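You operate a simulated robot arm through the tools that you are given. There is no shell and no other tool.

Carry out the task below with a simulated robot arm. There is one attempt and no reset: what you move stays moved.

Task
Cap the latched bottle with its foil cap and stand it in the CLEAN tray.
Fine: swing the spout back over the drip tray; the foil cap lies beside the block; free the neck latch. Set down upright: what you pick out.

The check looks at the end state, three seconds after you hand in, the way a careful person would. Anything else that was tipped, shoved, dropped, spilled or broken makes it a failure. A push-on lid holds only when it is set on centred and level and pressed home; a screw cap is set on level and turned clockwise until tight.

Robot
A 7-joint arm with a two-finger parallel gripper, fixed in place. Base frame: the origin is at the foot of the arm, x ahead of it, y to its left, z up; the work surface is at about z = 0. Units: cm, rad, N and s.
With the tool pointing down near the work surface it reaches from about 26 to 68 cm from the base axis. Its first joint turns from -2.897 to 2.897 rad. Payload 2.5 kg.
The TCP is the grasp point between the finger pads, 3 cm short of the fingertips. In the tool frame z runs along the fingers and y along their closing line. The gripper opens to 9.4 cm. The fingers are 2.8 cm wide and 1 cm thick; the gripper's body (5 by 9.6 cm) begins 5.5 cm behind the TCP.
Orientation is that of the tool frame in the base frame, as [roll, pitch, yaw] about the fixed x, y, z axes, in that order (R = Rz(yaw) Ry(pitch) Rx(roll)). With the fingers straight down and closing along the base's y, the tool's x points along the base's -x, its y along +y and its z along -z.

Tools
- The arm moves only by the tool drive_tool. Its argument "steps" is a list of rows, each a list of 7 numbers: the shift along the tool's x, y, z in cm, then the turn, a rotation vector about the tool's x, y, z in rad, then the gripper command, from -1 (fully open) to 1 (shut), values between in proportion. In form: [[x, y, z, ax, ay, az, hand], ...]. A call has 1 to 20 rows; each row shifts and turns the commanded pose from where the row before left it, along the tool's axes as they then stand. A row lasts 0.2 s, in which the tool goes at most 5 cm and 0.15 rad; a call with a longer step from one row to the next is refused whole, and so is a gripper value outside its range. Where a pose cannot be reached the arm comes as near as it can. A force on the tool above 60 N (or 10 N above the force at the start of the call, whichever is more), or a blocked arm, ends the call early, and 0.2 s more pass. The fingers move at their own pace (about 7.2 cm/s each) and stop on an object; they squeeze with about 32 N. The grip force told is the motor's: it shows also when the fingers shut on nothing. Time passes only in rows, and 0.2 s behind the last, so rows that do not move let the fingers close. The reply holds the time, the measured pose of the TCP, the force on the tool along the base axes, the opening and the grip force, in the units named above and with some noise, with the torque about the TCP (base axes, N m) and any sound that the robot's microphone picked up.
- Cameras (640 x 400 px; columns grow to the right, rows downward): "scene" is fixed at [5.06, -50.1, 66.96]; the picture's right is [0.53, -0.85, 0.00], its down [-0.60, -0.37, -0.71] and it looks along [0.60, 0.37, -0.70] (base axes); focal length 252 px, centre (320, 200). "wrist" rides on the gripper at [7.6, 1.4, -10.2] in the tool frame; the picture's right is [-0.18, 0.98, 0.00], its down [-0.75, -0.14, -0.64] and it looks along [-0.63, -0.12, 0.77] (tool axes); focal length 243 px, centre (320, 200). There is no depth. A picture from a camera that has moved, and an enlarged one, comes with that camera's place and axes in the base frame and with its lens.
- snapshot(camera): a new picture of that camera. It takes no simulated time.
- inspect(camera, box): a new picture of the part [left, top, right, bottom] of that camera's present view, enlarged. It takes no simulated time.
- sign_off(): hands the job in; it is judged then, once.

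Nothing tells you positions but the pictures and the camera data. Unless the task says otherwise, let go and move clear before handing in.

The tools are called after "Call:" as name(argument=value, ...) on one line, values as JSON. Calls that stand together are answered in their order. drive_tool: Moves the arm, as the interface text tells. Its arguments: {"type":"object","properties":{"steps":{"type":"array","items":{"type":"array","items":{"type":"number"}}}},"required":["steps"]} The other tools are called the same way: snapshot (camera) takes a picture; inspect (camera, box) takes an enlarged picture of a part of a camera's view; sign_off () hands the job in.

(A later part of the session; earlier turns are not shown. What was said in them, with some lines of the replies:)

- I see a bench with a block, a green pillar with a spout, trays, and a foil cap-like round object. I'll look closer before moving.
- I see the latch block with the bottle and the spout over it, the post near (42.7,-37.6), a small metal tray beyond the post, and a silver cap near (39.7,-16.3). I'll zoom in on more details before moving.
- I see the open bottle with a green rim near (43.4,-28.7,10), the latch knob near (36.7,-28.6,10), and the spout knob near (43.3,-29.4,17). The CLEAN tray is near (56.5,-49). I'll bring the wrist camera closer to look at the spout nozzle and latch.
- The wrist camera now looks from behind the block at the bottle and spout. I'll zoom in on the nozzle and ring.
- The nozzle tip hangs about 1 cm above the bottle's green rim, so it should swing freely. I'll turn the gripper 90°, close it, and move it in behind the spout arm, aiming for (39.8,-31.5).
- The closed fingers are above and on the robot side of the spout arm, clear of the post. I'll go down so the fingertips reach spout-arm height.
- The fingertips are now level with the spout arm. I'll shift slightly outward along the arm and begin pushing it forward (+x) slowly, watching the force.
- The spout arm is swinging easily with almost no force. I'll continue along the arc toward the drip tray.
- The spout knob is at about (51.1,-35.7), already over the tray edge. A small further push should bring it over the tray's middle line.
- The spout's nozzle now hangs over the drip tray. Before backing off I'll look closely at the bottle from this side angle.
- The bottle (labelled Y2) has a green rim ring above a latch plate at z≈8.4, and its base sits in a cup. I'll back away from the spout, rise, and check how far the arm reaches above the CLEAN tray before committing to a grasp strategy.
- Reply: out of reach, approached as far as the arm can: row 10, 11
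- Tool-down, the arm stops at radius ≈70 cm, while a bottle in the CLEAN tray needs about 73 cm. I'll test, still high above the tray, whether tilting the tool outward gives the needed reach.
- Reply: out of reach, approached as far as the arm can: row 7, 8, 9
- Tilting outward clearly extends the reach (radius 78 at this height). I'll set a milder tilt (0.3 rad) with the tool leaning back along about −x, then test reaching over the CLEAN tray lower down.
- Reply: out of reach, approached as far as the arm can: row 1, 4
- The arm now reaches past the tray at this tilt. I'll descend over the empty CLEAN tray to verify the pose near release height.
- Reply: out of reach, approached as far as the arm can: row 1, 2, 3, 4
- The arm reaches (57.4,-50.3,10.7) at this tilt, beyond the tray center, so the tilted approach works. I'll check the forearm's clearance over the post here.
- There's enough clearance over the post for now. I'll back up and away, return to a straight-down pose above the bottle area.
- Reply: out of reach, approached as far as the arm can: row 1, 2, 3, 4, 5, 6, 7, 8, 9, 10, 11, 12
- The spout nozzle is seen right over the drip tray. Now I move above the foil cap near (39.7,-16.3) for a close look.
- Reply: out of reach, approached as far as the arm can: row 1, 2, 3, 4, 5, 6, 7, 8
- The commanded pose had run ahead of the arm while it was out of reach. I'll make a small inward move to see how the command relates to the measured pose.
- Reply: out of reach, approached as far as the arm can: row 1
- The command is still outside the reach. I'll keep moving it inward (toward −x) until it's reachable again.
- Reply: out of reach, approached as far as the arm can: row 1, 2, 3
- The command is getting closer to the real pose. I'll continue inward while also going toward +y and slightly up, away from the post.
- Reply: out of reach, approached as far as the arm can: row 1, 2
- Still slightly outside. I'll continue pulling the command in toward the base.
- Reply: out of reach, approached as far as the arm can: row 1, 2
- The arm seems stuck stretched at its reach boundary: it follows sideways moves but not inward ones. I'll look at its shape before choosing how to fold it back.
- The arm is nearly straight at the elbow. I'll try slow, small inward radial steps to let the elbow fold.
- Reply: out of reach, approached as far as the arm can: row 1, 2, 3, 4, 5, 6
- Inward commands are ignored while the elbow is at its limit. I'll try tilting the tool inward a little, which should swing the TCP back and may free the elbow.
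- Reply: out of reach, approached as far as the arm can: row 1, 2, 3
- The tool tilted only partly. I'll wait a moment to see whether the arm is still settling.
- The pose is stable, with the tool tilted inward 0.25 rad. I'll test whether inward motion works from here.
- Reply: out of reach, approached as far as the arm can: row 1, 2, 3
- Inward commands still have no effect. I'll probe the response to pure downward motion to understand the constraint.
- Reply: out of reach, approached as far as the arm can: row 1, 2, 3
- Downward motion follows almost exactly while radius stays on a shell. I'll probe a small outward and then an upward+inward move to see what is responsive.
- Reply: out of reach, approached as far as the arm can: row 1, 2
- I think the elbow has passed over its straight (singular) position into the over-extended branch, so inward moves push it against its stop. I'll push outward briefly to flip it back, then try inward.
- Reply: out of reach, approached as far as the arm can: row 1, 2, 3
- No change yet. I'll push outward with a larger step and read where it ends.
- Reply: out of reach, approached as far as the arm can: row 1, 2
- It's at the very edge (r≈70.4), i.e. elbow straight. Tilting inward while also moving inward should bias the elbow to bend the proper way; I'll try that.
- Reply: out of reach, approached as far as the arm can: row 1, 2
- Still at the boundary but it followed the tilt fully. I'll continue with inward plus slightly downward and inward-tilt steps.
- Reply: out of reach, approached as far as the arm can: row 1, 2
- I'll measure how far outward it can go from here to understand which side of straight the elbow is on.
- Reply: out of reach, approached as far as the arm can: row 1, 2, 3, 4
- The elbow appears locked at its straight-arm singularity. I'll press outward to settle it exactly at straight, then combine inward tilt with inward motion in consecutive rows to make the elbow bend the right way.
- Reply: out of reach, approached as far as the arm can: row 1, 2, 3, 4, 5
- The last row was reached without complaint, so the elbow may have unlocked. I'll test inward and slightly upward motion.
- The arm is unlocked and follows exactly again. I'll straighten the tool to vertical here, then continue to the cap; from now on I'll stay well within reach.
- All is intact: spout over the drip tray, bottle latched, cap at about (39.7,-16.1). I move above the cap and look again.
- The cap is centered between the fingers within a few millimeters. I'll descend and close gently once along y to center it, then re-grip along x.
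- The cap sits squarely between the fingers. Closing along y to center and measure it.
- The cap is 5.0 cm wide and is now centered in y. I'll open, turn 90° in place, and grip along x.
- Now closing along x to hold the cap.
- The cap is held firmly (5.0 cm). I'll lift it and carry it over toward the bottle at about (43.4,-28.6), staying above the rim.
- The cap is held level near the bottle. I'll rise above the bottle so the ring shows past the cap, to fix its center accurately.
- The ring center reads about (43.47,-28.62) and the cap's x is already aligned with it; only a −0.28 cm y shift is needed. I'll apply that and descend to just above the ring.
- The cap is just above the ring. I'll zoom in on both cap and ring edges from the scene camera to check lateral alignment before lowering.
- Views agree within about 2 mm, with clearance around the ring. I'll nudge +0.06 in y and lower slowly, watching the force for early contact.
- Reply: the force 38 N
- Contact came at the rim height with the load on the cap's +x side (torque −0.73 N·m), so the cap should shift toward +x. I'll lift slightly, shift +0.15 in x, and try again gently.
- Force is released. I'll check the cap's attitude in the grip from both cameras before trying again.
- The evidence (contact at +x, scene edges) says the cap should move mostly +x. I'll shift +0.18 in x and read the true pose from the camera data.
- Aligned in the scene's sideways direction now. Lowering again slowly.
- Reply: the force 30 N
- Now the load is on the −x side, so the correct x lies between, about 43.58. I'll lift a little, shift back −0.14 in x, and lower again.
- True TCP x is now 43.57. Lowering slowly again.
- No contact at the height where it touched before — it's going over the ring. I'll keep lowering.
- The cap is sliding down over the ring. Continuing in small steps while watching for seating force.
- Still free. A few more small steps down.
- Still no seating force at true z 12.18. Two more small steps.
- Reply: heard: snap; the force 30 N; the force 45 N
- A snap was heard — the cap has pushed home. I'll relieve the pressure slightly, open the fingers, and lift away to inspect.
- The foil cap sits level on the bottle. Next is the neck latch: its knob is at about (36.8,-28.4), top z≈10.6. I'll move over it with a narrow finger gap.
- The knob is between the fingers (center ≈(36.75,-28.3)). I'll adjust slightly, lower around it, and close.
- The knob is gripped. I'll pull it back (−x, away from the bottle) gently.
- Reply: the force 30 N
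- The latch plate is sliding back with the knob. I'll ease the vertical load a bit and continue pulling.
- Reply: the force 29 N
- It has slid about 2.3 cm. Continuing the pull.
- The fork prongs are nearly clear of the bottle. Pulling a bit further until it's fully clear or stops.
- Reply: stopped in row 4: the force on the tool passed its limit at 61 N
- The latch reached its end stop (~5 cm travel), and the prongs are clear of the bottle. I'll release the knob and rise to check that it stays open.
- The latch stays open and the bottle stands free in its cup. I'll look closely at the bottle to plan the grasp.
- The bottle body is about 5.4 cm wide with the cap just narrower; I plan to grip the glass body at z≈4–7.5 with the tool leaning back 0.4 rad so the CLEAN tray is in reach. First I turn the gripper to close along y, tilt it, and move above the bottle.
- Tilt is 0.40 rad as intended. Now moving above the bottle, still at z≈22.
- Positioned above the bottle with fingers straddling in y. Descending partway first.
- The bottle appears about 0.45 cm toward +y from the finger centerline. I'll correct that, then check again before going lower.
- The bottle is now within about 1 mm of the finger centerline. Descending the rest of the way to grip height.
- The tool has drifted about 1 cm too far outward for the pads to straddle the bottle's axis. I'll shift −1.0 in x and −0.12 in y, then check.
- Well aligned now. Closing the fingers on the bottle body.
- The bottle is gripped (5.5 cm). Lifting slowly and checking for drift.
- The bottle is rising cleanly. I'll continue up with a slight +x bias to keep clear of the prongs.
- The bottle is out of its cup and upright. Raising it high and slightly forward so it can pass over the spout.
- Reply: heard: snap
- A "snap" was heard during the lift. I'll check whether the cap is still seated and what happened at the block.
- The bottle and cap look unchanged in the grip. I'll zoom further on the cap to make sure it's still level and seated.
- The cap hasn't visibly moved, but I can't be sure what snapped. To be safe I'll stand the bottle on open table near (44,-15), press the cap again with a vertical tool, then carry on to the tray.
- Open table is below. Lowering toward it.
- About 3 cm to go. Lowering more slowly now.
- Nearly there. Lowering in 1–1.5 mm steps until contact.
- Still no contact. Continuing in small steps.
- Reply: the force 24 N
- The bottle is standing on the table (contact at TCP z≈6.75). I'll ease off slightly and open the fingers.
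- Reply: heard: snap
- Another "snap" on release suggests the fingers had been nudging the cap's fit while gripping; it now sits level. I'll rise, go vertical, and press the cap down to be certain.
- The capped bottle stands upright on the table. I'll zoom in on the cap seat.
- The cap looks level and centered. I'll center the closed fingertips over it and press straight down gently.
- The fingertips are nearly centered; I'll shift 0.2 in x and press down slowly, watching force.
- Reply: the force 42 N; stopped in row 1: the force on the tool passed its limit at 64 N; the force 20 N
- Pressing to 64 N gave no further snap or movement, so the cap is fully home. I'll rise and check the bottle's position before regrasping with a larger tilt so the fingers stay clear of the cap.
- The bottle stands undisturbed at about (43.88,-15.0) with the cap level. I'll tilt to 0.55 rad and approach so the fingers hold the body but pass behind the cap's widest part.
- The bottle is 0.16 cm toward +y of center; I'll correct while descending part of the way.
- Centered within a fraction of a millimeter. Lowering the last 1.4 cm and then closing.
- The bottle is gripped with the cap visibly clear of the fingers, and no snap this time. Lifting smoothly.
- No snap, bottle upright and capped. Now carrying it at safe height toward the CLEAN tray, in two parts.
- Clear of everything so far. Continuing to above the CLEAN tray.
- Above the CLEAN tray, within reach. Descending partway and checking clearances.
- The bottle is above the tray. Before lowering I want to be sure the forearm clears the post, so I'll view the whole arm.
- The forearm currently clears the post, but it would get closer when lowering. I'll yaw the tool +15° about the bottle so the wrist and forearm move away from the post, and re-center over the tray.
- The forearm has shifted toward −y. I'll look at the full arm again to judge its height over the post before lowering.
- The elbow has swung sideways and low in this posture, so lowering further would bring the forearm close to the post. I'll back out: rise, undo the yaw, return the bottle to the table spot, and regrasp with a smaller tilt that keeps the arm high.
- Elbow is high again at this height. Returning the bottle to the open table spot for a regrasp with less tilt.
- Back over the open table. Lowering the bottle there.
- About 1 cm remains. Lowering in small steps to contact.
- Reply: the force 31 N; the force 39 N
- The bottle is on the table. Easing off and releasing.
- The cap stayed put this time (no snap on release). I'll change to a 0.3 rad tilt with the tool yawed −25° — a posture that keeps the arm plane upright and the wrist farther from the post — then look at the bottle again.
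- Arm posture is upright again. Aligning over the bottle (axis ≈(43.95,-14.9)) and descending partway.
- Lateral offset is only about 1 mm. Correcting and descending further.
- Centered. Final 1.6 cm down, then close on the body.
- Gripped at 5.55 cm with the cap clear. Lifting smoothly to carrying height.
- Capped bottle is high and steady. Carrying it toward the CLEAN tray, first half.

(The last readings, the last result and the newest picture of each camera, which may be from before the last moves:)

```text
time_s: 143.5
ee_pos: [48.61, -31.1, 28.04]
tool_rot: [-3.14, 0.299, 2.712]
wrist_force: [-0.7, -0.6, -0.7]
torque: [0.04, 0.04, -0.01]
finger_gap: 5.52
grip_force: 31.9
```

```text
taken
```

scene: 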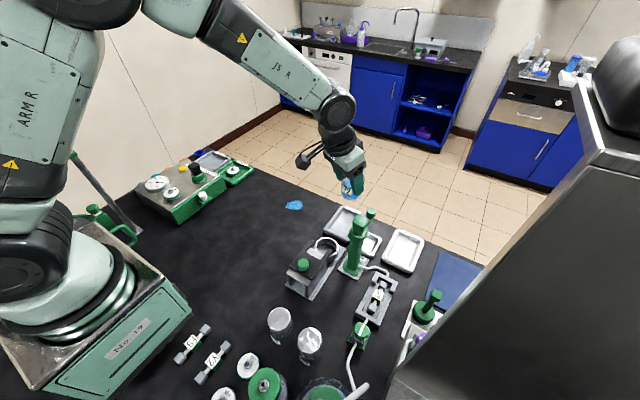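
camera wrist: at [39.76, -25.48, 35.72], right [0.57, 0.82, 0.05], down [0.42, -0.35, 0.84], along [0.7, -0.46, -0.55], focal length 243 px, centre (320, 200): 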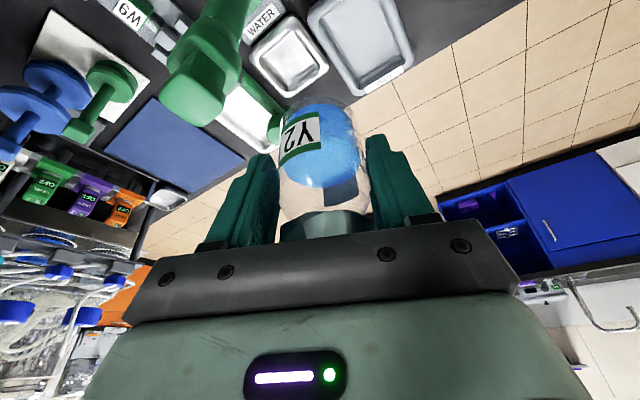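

Clear of the post and spout. Second half to above the CLEAN tray.

Call:
drive_tool(steps=[[-0.73, -0.79, 0.28, 0, 0, 0, 0.4], [-1.467, -1.574, 0.556, 0, 0, 0, 0.4], [-1.467, -1.574, 0.556, 0, 0, 0, 0.4], [-1.467, -1.574, 0.556, 0, 0, 0, 0.4], [-1.467, -1.574, 0.556, 0, 0, 0, 0.4], [-1.467, -1.574, 0.556, 0, 0, 0, 0.4], [-1.467, -1.574, 0.556, 0, 0, 0, 0.4], [-1.467, -1.574, 0.556, 0, 0, 0, 0.4], [-0.73, -0.79, 0.28, 0, 0, 0, 0.4], [0, 0, 0, 0, 0, 0, 0.4]])

Call:
snapshot(camera="wrist")

Call:
snapshot(camera="scene")

```text
time_s: 145.7
ee_pos: [54.62, -47.89, 27.34]
tool_rot: [-3.14, 0.3, 2.711]
wrist_force: [0.6, 0.9, -1.4]
torque: [-0.01, 0.01, -0.02]
finger_gap: 5.51
grip_force: 32.0
```

```text
taken
camera wrist: at [45.86, -42.14, 34.97], right [0.57, 0.82, 0.05], down [0.42, -0.35, 0.84], along [0.7, -0.46, -0.55], focal length 243 px, centre (320, 200)
```

wrist: 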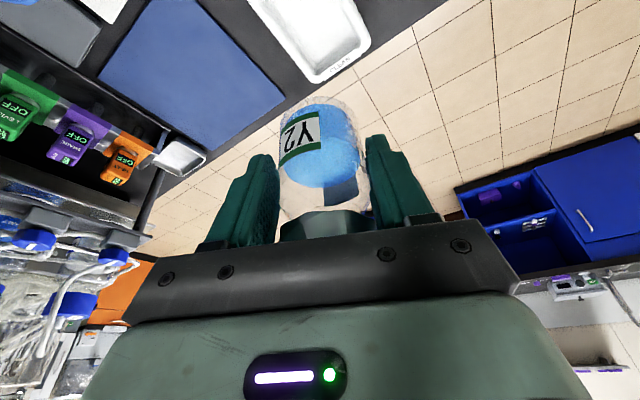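

```text
taken
```

scene: 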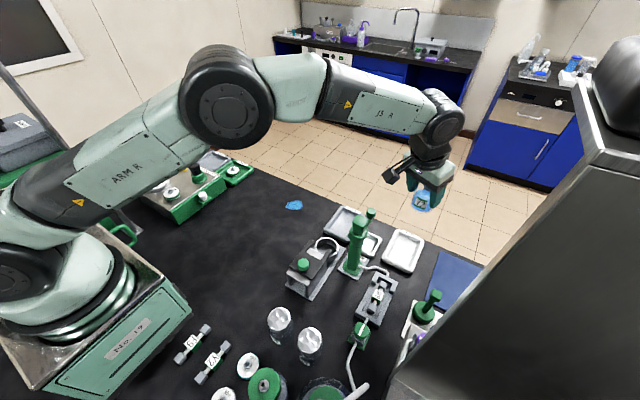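

The elbow is high this time and the bottle hangs over the tray. Descending partway and re-checking clearance.

Call:
drive_tool(steps=[[0.3, 0, 1.0, 0, 0, 0, 0.4], [0.61, 0, 1.975, 0, 0, 0, 0.4], [0.61, 0, 1.975, 0, 0, 0, 0.4], [0.61, 0, 1.975, 0, 0, 0, 0.4], [0.61, 0, 1.975, 0, 0, 0, 0.4], [0.61, 0, 1.975, 0, 0, 0, 0.4], [0.3, 0, 1.0, 0, 0, 0, 0.4], [0, 0, 0, 0, 0, 0, 0.4]])

Call:
snapshot(camera="scene")

Call:
inspect(camera="scene", box=[330, 160, 470, 280])

Call:
snapshot(camera="wrist")

```text
time_s: 147.5
ee_pos: [54.58, -48.05, 14.76]
tool_rot: [-3.139, 0.3, 2.711]
wrist_force: [-0.1, 0.9, -2.4]
torque: [0.04, 0.03, 0.0]
finger_gap: 5.52
grip_force: 31.6
```

```text
taken
```

scene: 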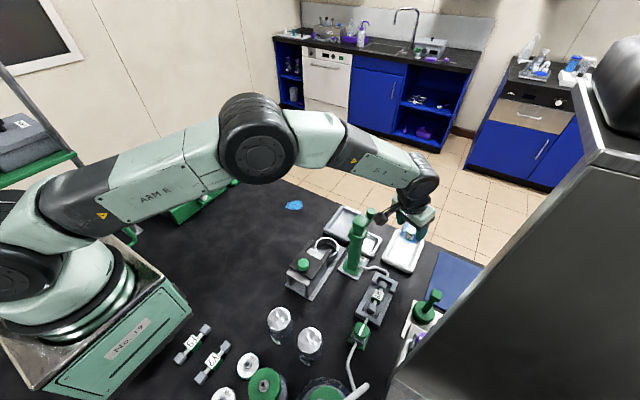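

```text
3.33 times, centred on (400, 220) of scene
camera zoom: at [5.06, -50.1, 66.96], right [0.53, -0.85, 0.0], down [-0.6, -0.37, -0.71], along [0.6, 0.37, -0.7], focal length 840 px, centre (53, 133)
```

zoom: 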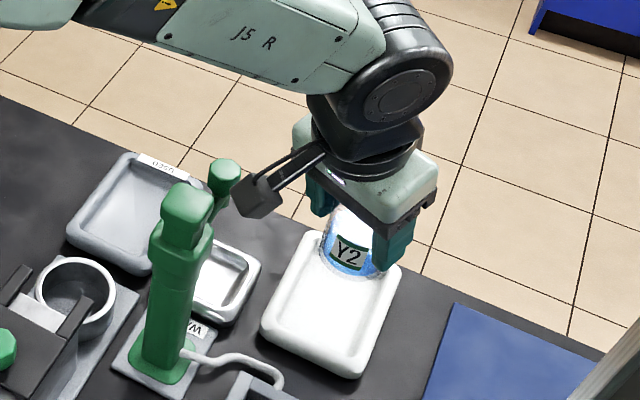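

```text
taken
camera wrist: at [45.78, -42.33, 22.49], right [0.57, 0.82, 0.05], down [0.42, -0.35, 0.84], along [0.7, -0.46, -0.55], focal length 243 px, centre (320, 200)
```

wrist: 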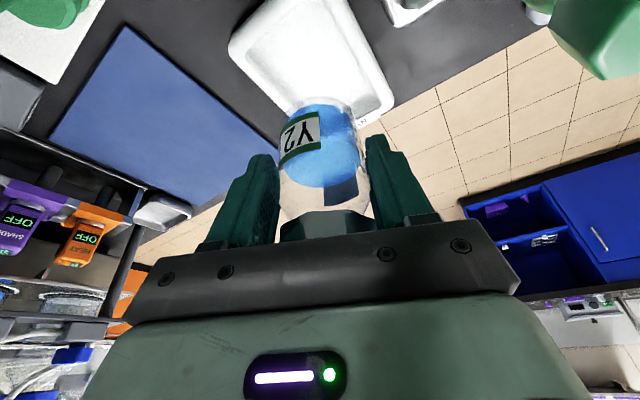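

The forearm clears the post with plenty of room now. I'll nudge +0.25 in y to center in the tray and lower to just above the tray floor.

Call:
drive_tool(steps=[[0.4, 0.1, 0.9, 0, 0, 0, 0.4], [0.54, 0.07, 1.665, 0, 0, 0, 0.4], [0.54, 0.057, 1.665, 0, 0, 0, 0.4], [0.54, 0, 1.665, 0, 0, 0, 0.4], [0.25, 0, 0.8, 0, 0, 0, 0.4], [0, 0, 0, 0, 0, 0, 0.4]])

Call:
inspect(camera="scene", box=[340, 190, 450, 280])

Call:
snapshot(camera="wrist")

Call:
snapshot(camera="scene")

```text
time_s: 148.9
ee_pos: [54.59, -47.61, 8.11]
tool_rot: [-3.137, 0.302, 2.712]
wrist_force: [4.0, -8.3, 3.5]
torque: [1.13, 0.82, 0.57]
finger_gap: 5.5
grip_force: 31.3
```

```text
4.44 times, centred on (395, 235) of scene
camera zoom: at [5.06, -50.1, 66.96], right [0.53, -0.85, 0.0], down [-0.6, -0.37, -0.71], along [0.6, 0.37, -0.7], focal length 1121 px, centre (-13, 44)
```

zoom: 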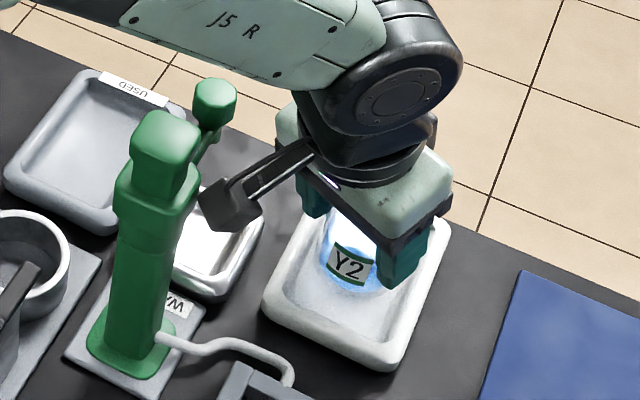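

```text
taken
camera wrist: at [45.77, -41.91, 15.68], right [0.57, 0.82, 0.05], down [0.42, -0.35, 0.84], along [0.7, -0.46, -0.54], focal length 243 px, centre (320, 200)
```

wrist: 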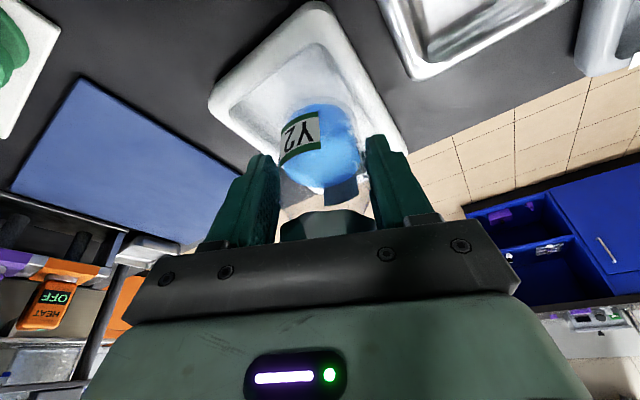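

```text
taken
```

scene: 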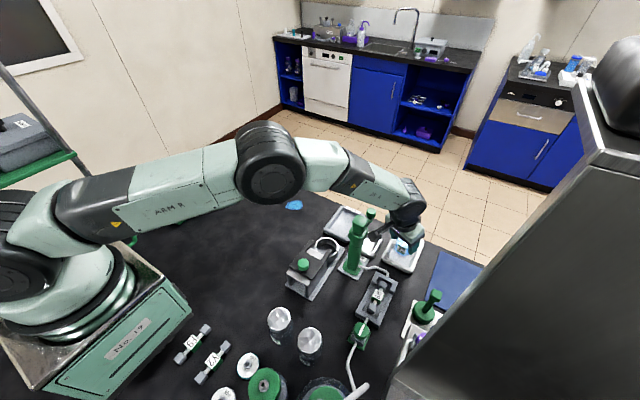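

The torque shows the wrist camera housing is brushing the post/spout on the +y side. I'll back away (−y), rise, and yaw the tool so the camera sits farther from the post.

Call:
drive_tool(steps=[[-0.25, -0.23, -0.08, 0, 0, 0, 0.4], [-0.25, -0.23, -0.08, 0, 0, 0, 0.4], [-0.3, 0, -0.96, 0, 0, 0, 0.4], [-0.59, 0, -1.91, 0, 0, 0, 0.4], [-0.59, 0, -1.91, 0, 0, 0, 0.4], [-0.59, 0, -1.91, 0, 0, 0, 0.4], [-0.3, 0, -0.96, 0, 0, 0, 0.4], [0, 0, 0, 0, 0, 0, 0.4]])

Call:
inspect(camera="scene", box=[330, 170, 450, 280])

Call:
snapshot(camera="wrist")

```text
time_s: 150.7
ee_pos: [54.65, -48.04, 16.19]
tool_rot: [-3.14, 0.301, 2.71]
wrist_force: [-0.5, -0.8, -1.5]
torque: [0.03, 0.03, 0.06]
finger_gap: 5.49
grip_force: 32.3
```

```text
3.64 times, centred on (390, 225) of scene
camera zoom: at [5.06, -50.1, 66.96], right [0.53, -0.85, 0.0], down [-0.6, -0.37, -0.71], along [0.6, 0.37, -0.7], focal length 917 px, centre (66, 109)
```

zoom: 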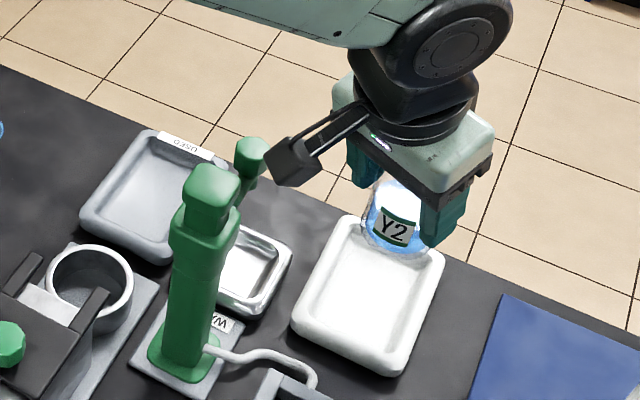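

```text
taken
camera wrist: at [45.95, -42.41, 23.81], right [0.57, 0.82, 0.05], down [0.42, -0.35, 0.84], along [0.7, -0.46, -0.55], focal length 243 px, centre (320, 200)
```

wrist: 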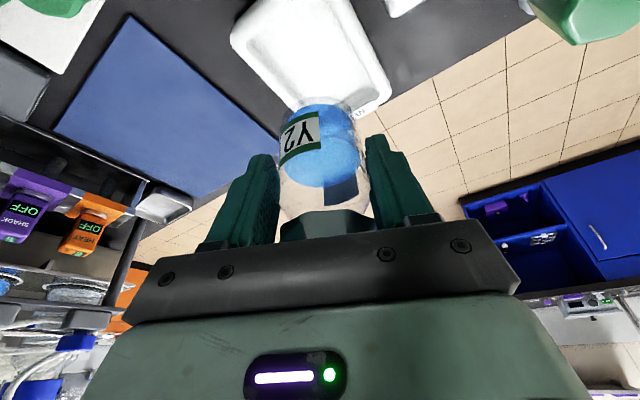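

Clear again, and the spout and post are undisturbed. I'll yaw the tool to about −8° (camera ≈3 cm farther from the post) and re-center over the tray.

Call:
drive_tool(steps=[[0, 0, 0, -0.0429, 0, -0.1393, 0.4], [0, 0, 0, -0.0429, 0, -0.1393, 0.4], [0.204, -0.131, -0.063, 0, 0, 0, 0.4], [0, 0, 0, 0, 0, 0, 0.4]])

Call:
snapshot(camera="scene")

Call:
inspect(camera="scene", box=[330, 170, 450, 280])

Call:
snapshot(camera="wrist")

```text
time_s: 151.7
ee_pos: [54.6, -48.13, 16.1]
tool_rot: [-3.138, 0.298, 3.005]
wrist_force: [0.0, 0.4, -2.0]
torque: [0.04, 0.03, 0.0]
finger_gap: 5.51
grip_force: 32.7
```

```text
taken
```

scene: 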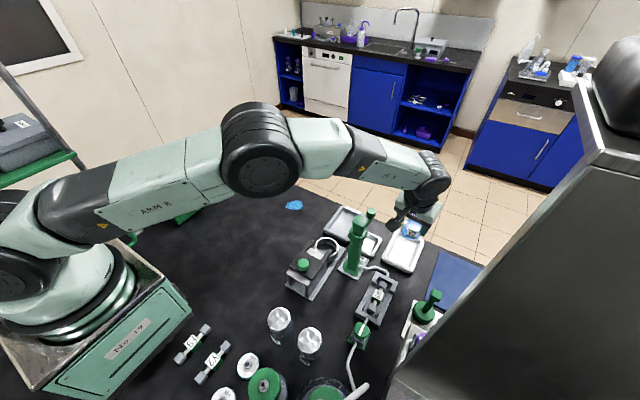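

```text
3.64 times, centred on (390, 225) of scene
camera zoom: at [5.06, -50.1, 66.96], right [0.53, -0.85, 0.0], down [-0.6, -0.37, -0.71], along [0.6, 0.37, -0.7], focal length 917 px, centre (66, 109)
```

zoom: 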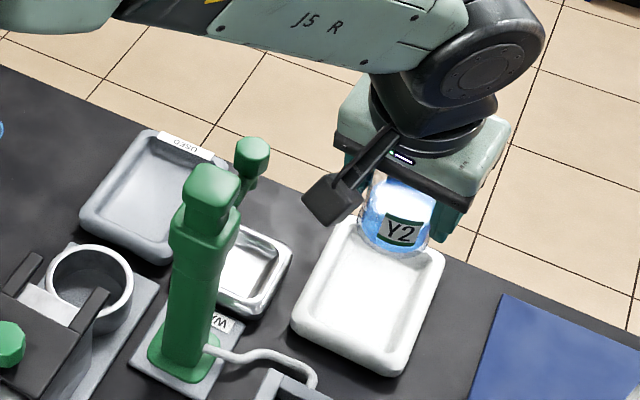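

```text
taken
camera wrist: at [44.57, -45.28, 23.77], right [0.31, 0.95, 0.05], down [0.51, -0.21, 0.84], along [0.8, -0.23, -0.55], focal length 243 px, centre (320, 200)
```

wrist: 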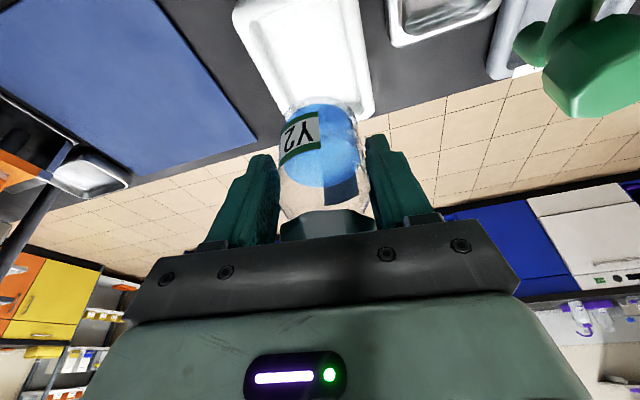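

Forearm is high and the camera is well clear of the post. Lowering to just above the tray floor.

Call:
drive_tool(steps=[[0.295, 0, 0.956, 0, 0, 0, 0.4], [0.59, 0, 1.91, 0, 0, 0, 0.4], [0.59, 0, 1.91, 0, 0, 0, 0.4], [0.59, 0, 1.91, 0, 0, 0, 0.4], [0.295, 0, 0.956, 0, 0, 0, 0.4], [0, 0, 0, 0, 0, 0, 0.4]])

Call:
inspect(camera="scene", box=[330, 180, 450, 290])

Call:
snapshot(camera="wrist")

```text
time_s: 153.1
ee_pos: [54.88, -48.28, 8.32]
tool_rot: [-3.138, 0.3, 3.004]
wrist_force: [0.8, 0.1, -2.0]
torque: [-0.02, 0.02, 0.0]
finger_gap: 5.48
grip_force: 31.5
```

```text
3.64 times, centred on (390, 235) of scene
camera zoom: at [5.06, -50.1, 66.96], right [0.53, -0.85, 0.0], down [-0.6, -0.37, -0.71], along [0.6, 0.37, -0.7], focal length 917 px, centre (66, 73)
```

zoom: 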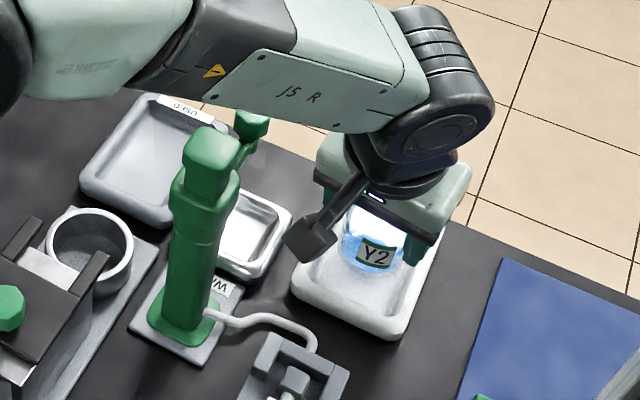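

```text
taken
camera wrist: at [44.74, -45.34, 15.86], right [0.31, 0.95, 0.05], down [0.51, -0.21, 0.84], along [0.8, -0.23, -0.55], focal length 243 px, centre (320, 200)
```

wrist: 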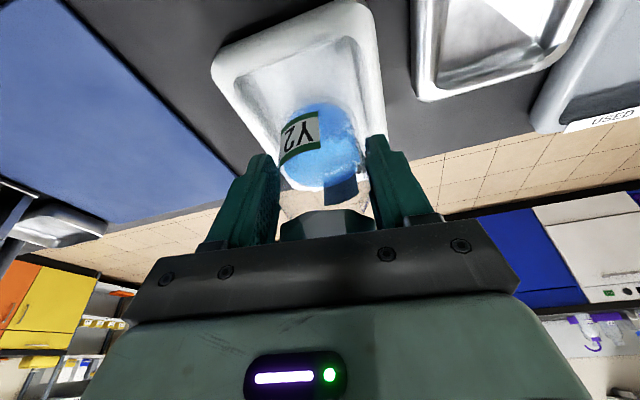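

No contact now, and the bottle is within the tray walls. I'll zoom in to confirm its centering before setting down.

Call:
inspect(camera="wrist", box=[200, 0, 400, 200])

Call:
inspect(camera="scene", box=[375, 225, 430, 275])

```text
2.00 times, centred on (300, 100) of wrist
camera zoom: at [44.74, -45.34, 15.86], right [0.31, 0.95, 0.05], down [0.51, -0.21, 0.84], along [0.8, -0.23, -0.55], focal length 485 px, centre (360, 400)
```

zoom: 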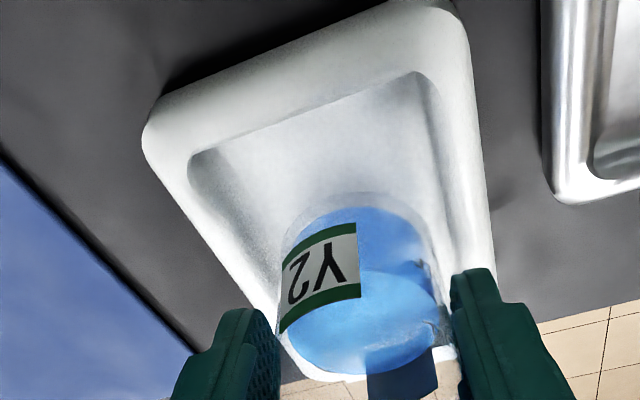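

```text
8.00 times, centred on (402, 250) of scene
camera zoom: at [5.06, -50.1, 66.96], right [0.53, -0.85, 0.0], down [-0.6, -0.37, -0.71], along [0.6, 0.37, -0.7], focal length 2017 px, centre (-340, -200)
```

zoom: 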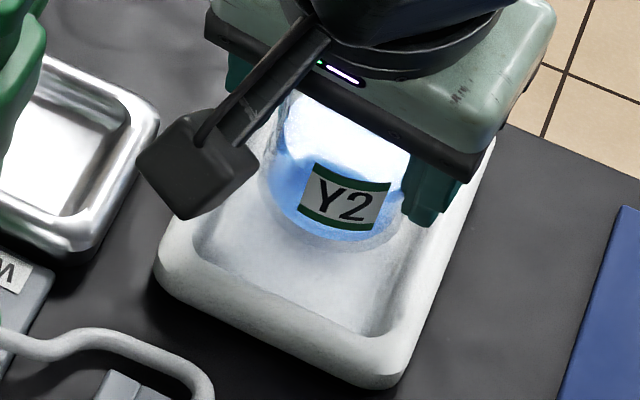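

The bottle sits about 0.6 cm too close to the +y wall of the tray. I'll shift it toward the middle, then lower in small steps.

Call:
drive_tool(steps=[[0.08, -0.314, -0.025, 0, 0, 0, 0.4], [0.08, -0.314, -0.025, 0, 0, 0, 0.4], [0, 0, 0, 0, 0, 0, 0.4]])

Call:
inspect(camera="wrist", box=[200, 0, 400, 200])

```text
time_s: 153.9
ee_pos: [54.44, -48.86, 8.11]
tool_rot: [-3.139, 0.3, 3.002]
wrist_force: [-0.7, -1.0, -1.7]
torque: [-0.03, 0.02, -0.02]
finger_gap: 5.52
grip_force: 31.8
```

```text
2.00 times, centred on (300, 100) of wrist
camera zoom: at [44.47, -45.95, 15.75], right [0.31, 0.95, 0.05], down [0.51, -0.21, 0.84], along [0.8, -0.23, -0.55], focal length 485 px, centre (360, 400)
```

zoom: 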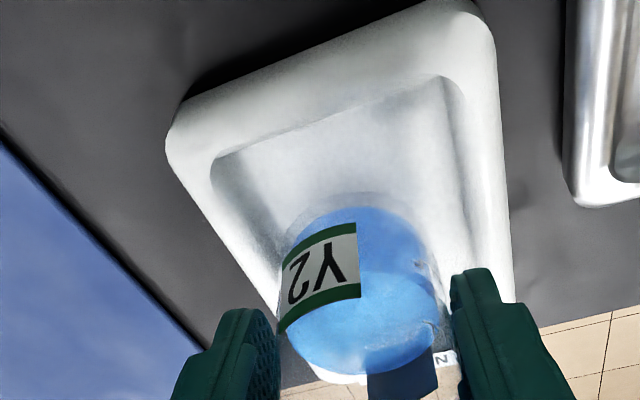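

Well centered now. Lowering to the tray floor in small steps.

Call:
drive_tool(steps=[[0.088, 0, 0.287, 0, 0, 0, 0.4], [0.088, 0, 0.287, 0, 0, 0, 0.4], [0, 0, 0, 0, 0, 0, 0.4]])

Call:
drive_tool(steps=[[0.044, 0, 0.143, 0, 0, 0, 0.4], [0, 0, 0, 0, 0, 0, 0.4]])

Call:
drive_tool(steps=[[0.044, 0, 0.143, 0, 0, 0, 0.4], [0, 0, 0, 0, 0, 0, 0.4]])

```text
time_s: 154.7
ee_pos: [54.3, -48.91, 7.61]
tool_rot: [-3.137, 0.302, 3.004]
wrist_force: [0.3, -0.1, -1.6]
torque: [-0.01, 0.0, 0.0]
finger_gap: 5.48
grip_force: 31.8
```

```text
time_s: 155.3
ee_pos: [54.3, -48.94, 7.5]
tool_rot: [-3.14, 0.302, 3.003]
wrist_force: [0.3, 1.9, -1.1]
torque: [0.08, 0.02, 0.0]
finger_gap: 5.5
grip_force: 32.3
```

```text
time_s: 155.9
ee_pos: [54.33, -49.01, 7.35]
tool_rot: [-3.138, 0.301, 3.003]
wrist_force: [0.2, 0.5, -2.2]
torque: [0.01, 0.0, 0.03]
finger_gap: 5.47
grip_force: 31.9
```

No floor contact yet; continuing downward a millimeter or so at a time.

Call:
drive_tool(steps=[[0.044, 0, 0.143, 0, 0, 0, 0.4], [0, 0, 0, 0, 0, 0, 0.4]])

Call:
drive_tool(steps=[[0.03, 0, 0.096, 0, 0, 0, 0.4], [0, 0, 0, 0, 0, 0, 0.4]])

Call:
inspect(camera="wrist", box=[200, 0, 400, 200])

```text
time_s: 156.5
ee_pos: [54.49, -48.94, 7.12]
tool_rot: [-3.139, 0.301, 3.002]
wrist_force: [-1.5, 1.2, -1.1]
torque: [0.07, 0.02, 0.02]
finger_gap: 5.49
grip_force: 32.6
```

```text
time_s: 157.1
ee_pos: [54.52, -48.95, 7.03]
tool_rot: [-3.138, 0.3, 3.002]
wrist_force: [-5.7, 3.4, 9.3]
torque: [0.3, -0.02, 0.04]
finger_gap: 5.49
grip_force: 32.4
```

```text
2.00 times, centred on (300, 100) of wrist
camera zoom: at [44.51, -46.03, 14.73], right [0.31, 0.95, 0.05], down [0.51, -0.21, 0.84], along [0.8, -0.23, -0.54], focal length 485 px, centre (360, 400)
```

zoom: 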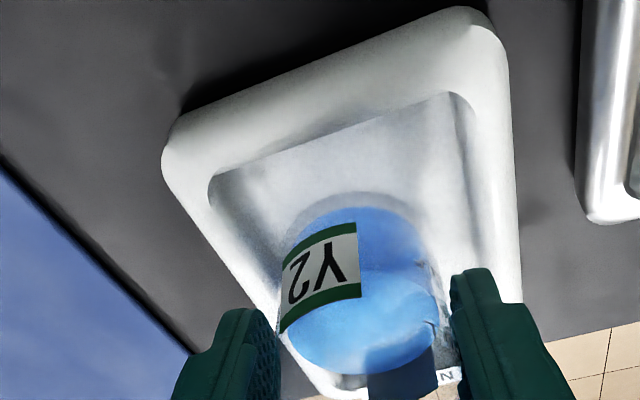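

Floor contact is beginning. One more tiny step to confirm it's seated flat.

Call:
drive_tool(steps=[[0.024, 0, 0.076, 0, 0, 0, 0.4], [0, 0, 0, 0, 0, 0, 0.4]])

Call:
drive_tool(steps=[[0.024, 0, 0.076, 0, 0, 0, 0.4], [0, 0, 0, 0, 0, 0, 0.4]])

Call:
inspect(camera="scene", box=[375, 225, 430, 275])

```text
time_s: 157.7
ee_pos: [54.59, -48.91, 7.01]
tool_rot: [-3.137, 0.303, 3.004]
wrist_force: [-4.4, 1.8, 19.2]
torque: [0.43, 0.12, 0.07]
finger_gap: 5.47
grip_force: 31.9
```

```text
time_s: 158.3
ee_pos: [54.53, -48.9, 7.04]
tool_rot: [-3.138, 0.305, 3.004]
wrist_force: [1.4, -0.3, 26.1]
torque: [0.27, -0.24, 0.03]
finger_gap: 5.5
grip_force: 31.8
```

```text
8.00 times, centred on (402, 250) of scene
camera zoom: at [5.06, -50.1, 66.96], right [0.53, -0.85, 0.0], down [-0.6, -0.37, -0.71], along [0.6, 0.37, -0.7], focal length 2017 px, centre (-340, -200)
```

zoom: 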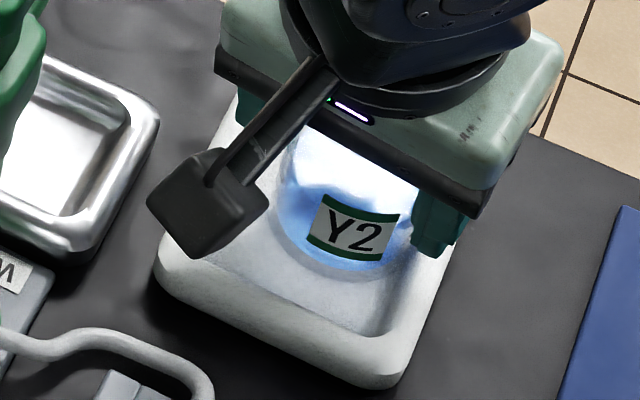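

Solid, level floor contact (26 N down, almost no sideways force). Easing off and opening the fingers.

Call:
drive_tool(steps=[[-0.05, 0, -0.165, 0, 0, 0, 0.4], [0, 0, 0, 0, 0, 0, -0.15], [0, 0, 0, 0, 0, 0, -0.3], [0, 0, 0, 0, 0, 0, -0.5], [0, 0, 0, 0, 0, 0, -0.5]])

Call:
inspect(camera="wrist", box=[200, 20, 440, 240])

Call:
inspect(camera="scene", box=[375, 225, 430, 275])

```text
time_s: 159.5
ee_pos: [54.47, -48.82, 6.84]
tool_rot: [-3.14, 0.299, 3.001]
wrist_force: [0.1, -0.4, -0.4]
torque: [-0.02, -0.03, -0.02]
finger_gap: 7.05
grip_force: 0.0
```

```text
1.82 times, centred on (320, 130) of wrist
camera zoom: at [44.39, -45.94, 14.63], right [0.31, 0.95, 0.05], down [0.51, -0.21, 0.84], along [0.8, -0.23, -0.55], focal length 441 px, centre (320, 327)
```

zoom: 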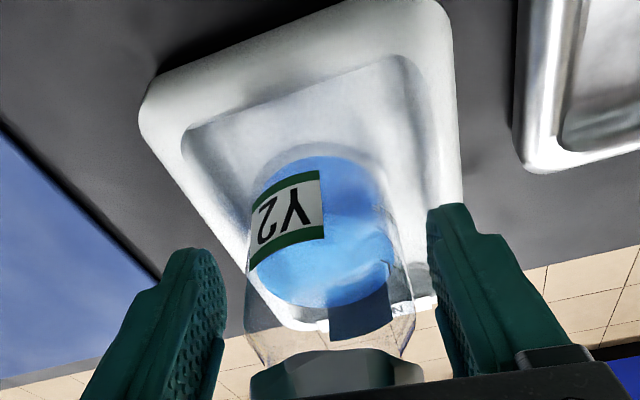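

```text
8.00 times, centred on (402, 250) of scene
camera zoom: at [5.06, -50.1, 66.96], right [0.53, -0.85, 0.0], down [-0.6, -0.37, -0.71], along [0.6, 0.37, -0.7], focal length 2017 px, centre (-340, -200)
```

zoom: 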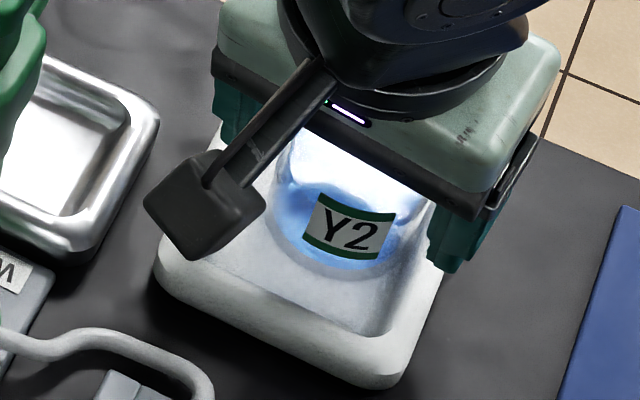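

The bottle stands on its own in the tray. Opening a bit wider and retreating straight up slowly.

Call:
drive_tool(steps=[[0, 0, 0, 0, 0, 0, -0.7], [-0.148, 0, -0.478, 0, 0, 0, -0.7], [-0.295, 0, -0.955, 0, 0, 0, -0.7], [-0.295, 0, -0.955, 0, 0, 0, -0.7], [-0.295, 0, -0.955, 0, 0, 0, -0.7], [0, 0, 0, 0, 0, 0, -0.7]])

Call:
inspect(camera="wrist", box=[200, 20, 440, 240])

```text
time_s: 160.9
ee_pos: [54.42, -48.89, 10.43]
tool_rot: [-3.14, 0.3, 3.002]
wrist_force: [0.8, 0.3, 0.9]
torque: [0.01, -0.02, -0.02]
finger_gap: 7.98
grip_force: 0.0
```

```text
1.82 times, centred on (320, 130) of wrist
camera zoom: at [44.47, -46.0, 18.05], right [0.31, 0.95, 0.05], down [0.51, -0.21, 0.84], along [0.8, -0.23, -0.55], focal length 441 px, centre (320, 327)
```

zoom: 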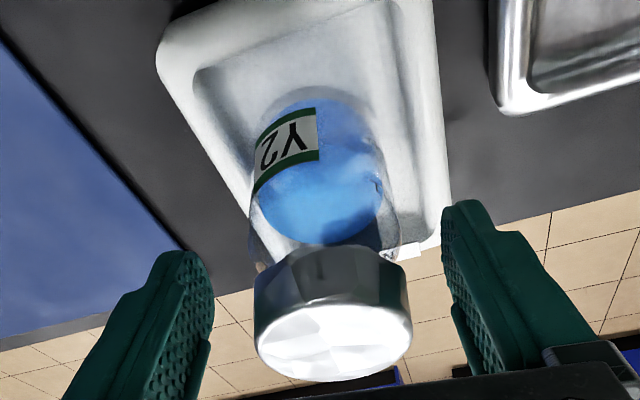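

The bottle stands upright, capped, fully inside the tray. Continuing the retreat upward, then back toward the base.

Call:
drive_tool(steps=[[-0.59, 0, -1.91, 0, 0, 0, -0.7], [-0.59, 0, -1.91, 0, 0, 0, -0.7], [-0.59, 0, -1.91, 0, 0, 0, -0.7], [-0.59, 0, -1.91, 0, 0, 0, -0.7], [0, 0, 0, 0, 0, 0, -0.7]])

Call:
snapshot(camera="wrist")

Call:
inspect(camera="scene", box=[330, 180, 450, 290])

```text
time_s: 162.1
ee_pos: [54.41, -48.94, 18.65]
tool_rot: [-3.136, 0.298, 3.002]
wrist_force: [-1.4, -0.3, -0.3]
torque: [-0.02, 0.0, 0.02]
finger_gap: 8.0
grip_force: 0.1
```

```text
taken
camera wrist: at [44.4, -46.04, 26.21], right [0.31, 0.95, 0.05], down [0.51, -0.21, 0.84], along [0.8, -0.23, -0.55], focal length 243 px, centre (320, 200)
```

wrist: 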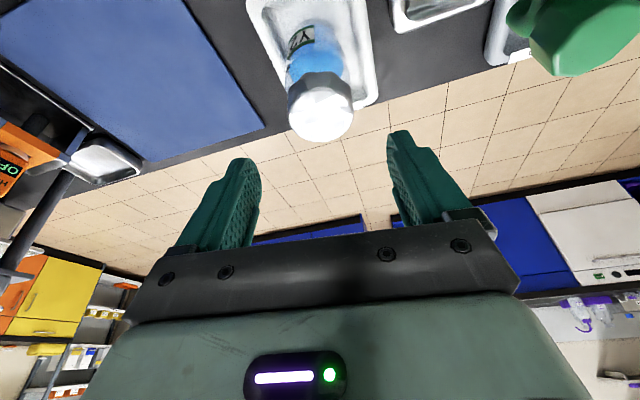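

```text
3.64 times, centred on (390, 235) of scene
camera zoom: at [5.06, -50.1, 66.96], right [0.53, -0.85, 0.0], down [-0.6, -0.37, -0.71], along [0.6, 0.37, -0.7], focal length 917 px, centre (66, 73)
```

zoom: 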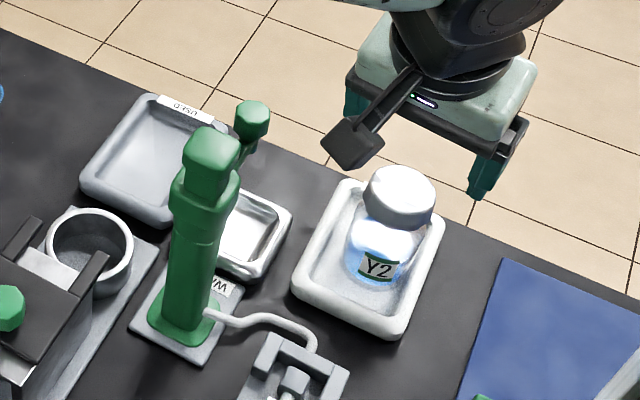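

Everything looks right. I'll withdraw the arm up and away, then do a final full check.

Call:
drive_tool(steps=[[0.755, 1.07, -2.33, 0, 0, 0, -0.7], [0.755, 1.07, -2.33, 0, 0, 0, -0.7], [0.755, 1.07, -2.33, 0, 0, 0, -0.7], [0.755, 1.07, -2.33, 0, 0, 0, -0.7], [2.28, 2.7, -0.7, 0, 0, 0, -0.7], [2.28, 2.7, -0.7, 0, 0, 0, -0.7], [2.28, 2.7, -0.7, 0, 0, 0, -0.7], [2.28, 2.7, -0.7, 0, 0, 0, -0.7], [2.28, 2.7, -0.7, 0, 0, 0, -0.7], [0, 0, 0, 0, 0, 0, -0.7], [0, 0, 0, 0, 0, 0, -0.7]])

Call:
snapshot(camera="scene")

Call:
inspect(camera="scene", box=[340, 200, 440, 290])

Call:
inspect(camera="scene", box=[380, 225, 425, 270])

```text
time_s: 164.5
ee_pos: [39.19, -28.99, 26.38]
tool_rot: [-3.137, 0.301, 3.004]
wrist_force: [1.2, -0.1, 0.2]
torque: [0.03, 0.03, 0.01]
finger_gap: 7.99
grip_force: 0.1
```

```text
taken
```

scene: 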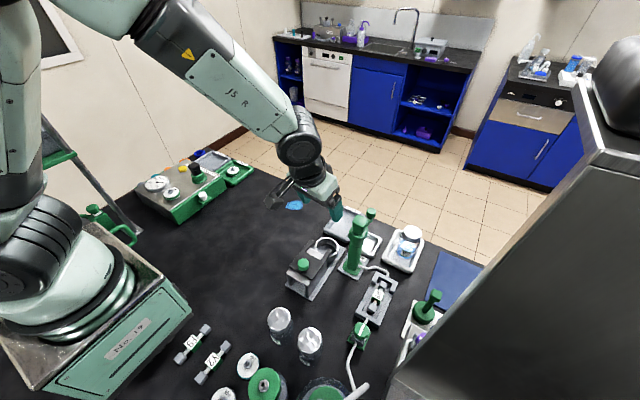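

```text
4.44 times, centred on (390, 245) of scene
camera zoom: at [5.06, -50.1, 66.96], right [0.53, -0.85, 0.0], down [-0.6, -0.37, -0.71], along [0.6, 0.37, -0.7], focal length 1121 px, centre (9, 0)
```

zoom: 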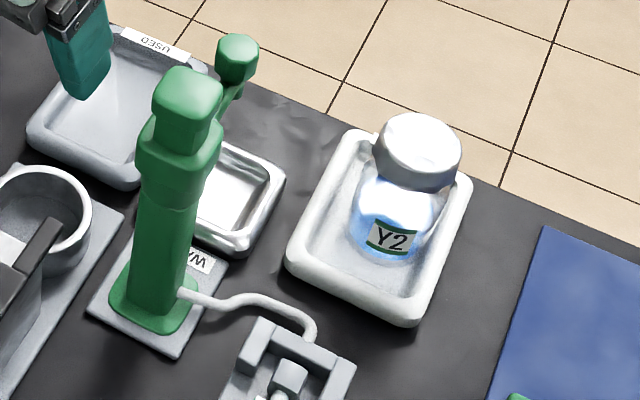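

```text
8.89 times, centred on (402, 248) of scene
camera zoom: at [5.06, -50.1, 66.96], right [0.53, -0.85, 0.0], down [-0.6, -0.37, -0.71], along [0.6, 0.37, -0.7], focal length 2241 px, centre (-413, -222)
```

zoom: 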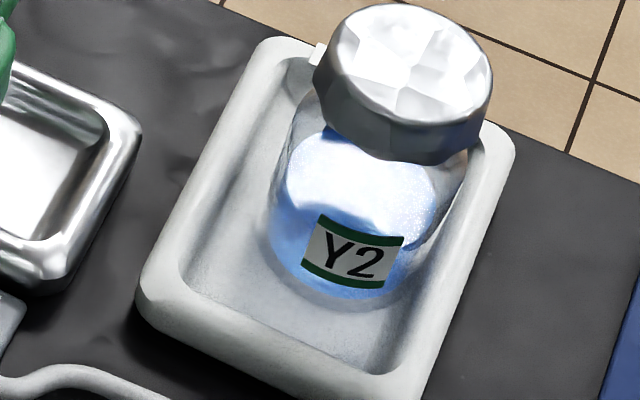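

The capped Y2 bottle stands upright in the CLEAN tray, with the spout over the drip tray, the latch open and nothing else disturbed. The arm is clear and the gripper empty, so I'm handing in.

Call:
sign_off()

```text
The job is handed in.
```

The Y2 bottle is capped with its foil cap and standing upright in the CLEAN tray, and the job has been handed in. I haven't seen the result of the check.

- **Spout:** it is swung back and its nozzle hangs over the drip tray.
- **Cap:** it snapped on while the bottle was still latched. I heard two more snaps while first handling the bottle, so I stood it on the open table and pressed the cap down again with up to 64 N. It did not move or snap, and there were no snaps after that.
- **Latch:** it is pulled fully back and stays open.
- **Bottle:** it took three grasps and two brief set-downs on open table to find a posture that could reach the tray with the arm clear of the spout post.

While I was lowering the bottle into the tray, the wrist camera lightly touched the spout or its post, at about 10 N. I backed off, and neither appears to have moved in the pictures.

The other bottles and trays look unchanged. The arm is clear and the gripper is empty.
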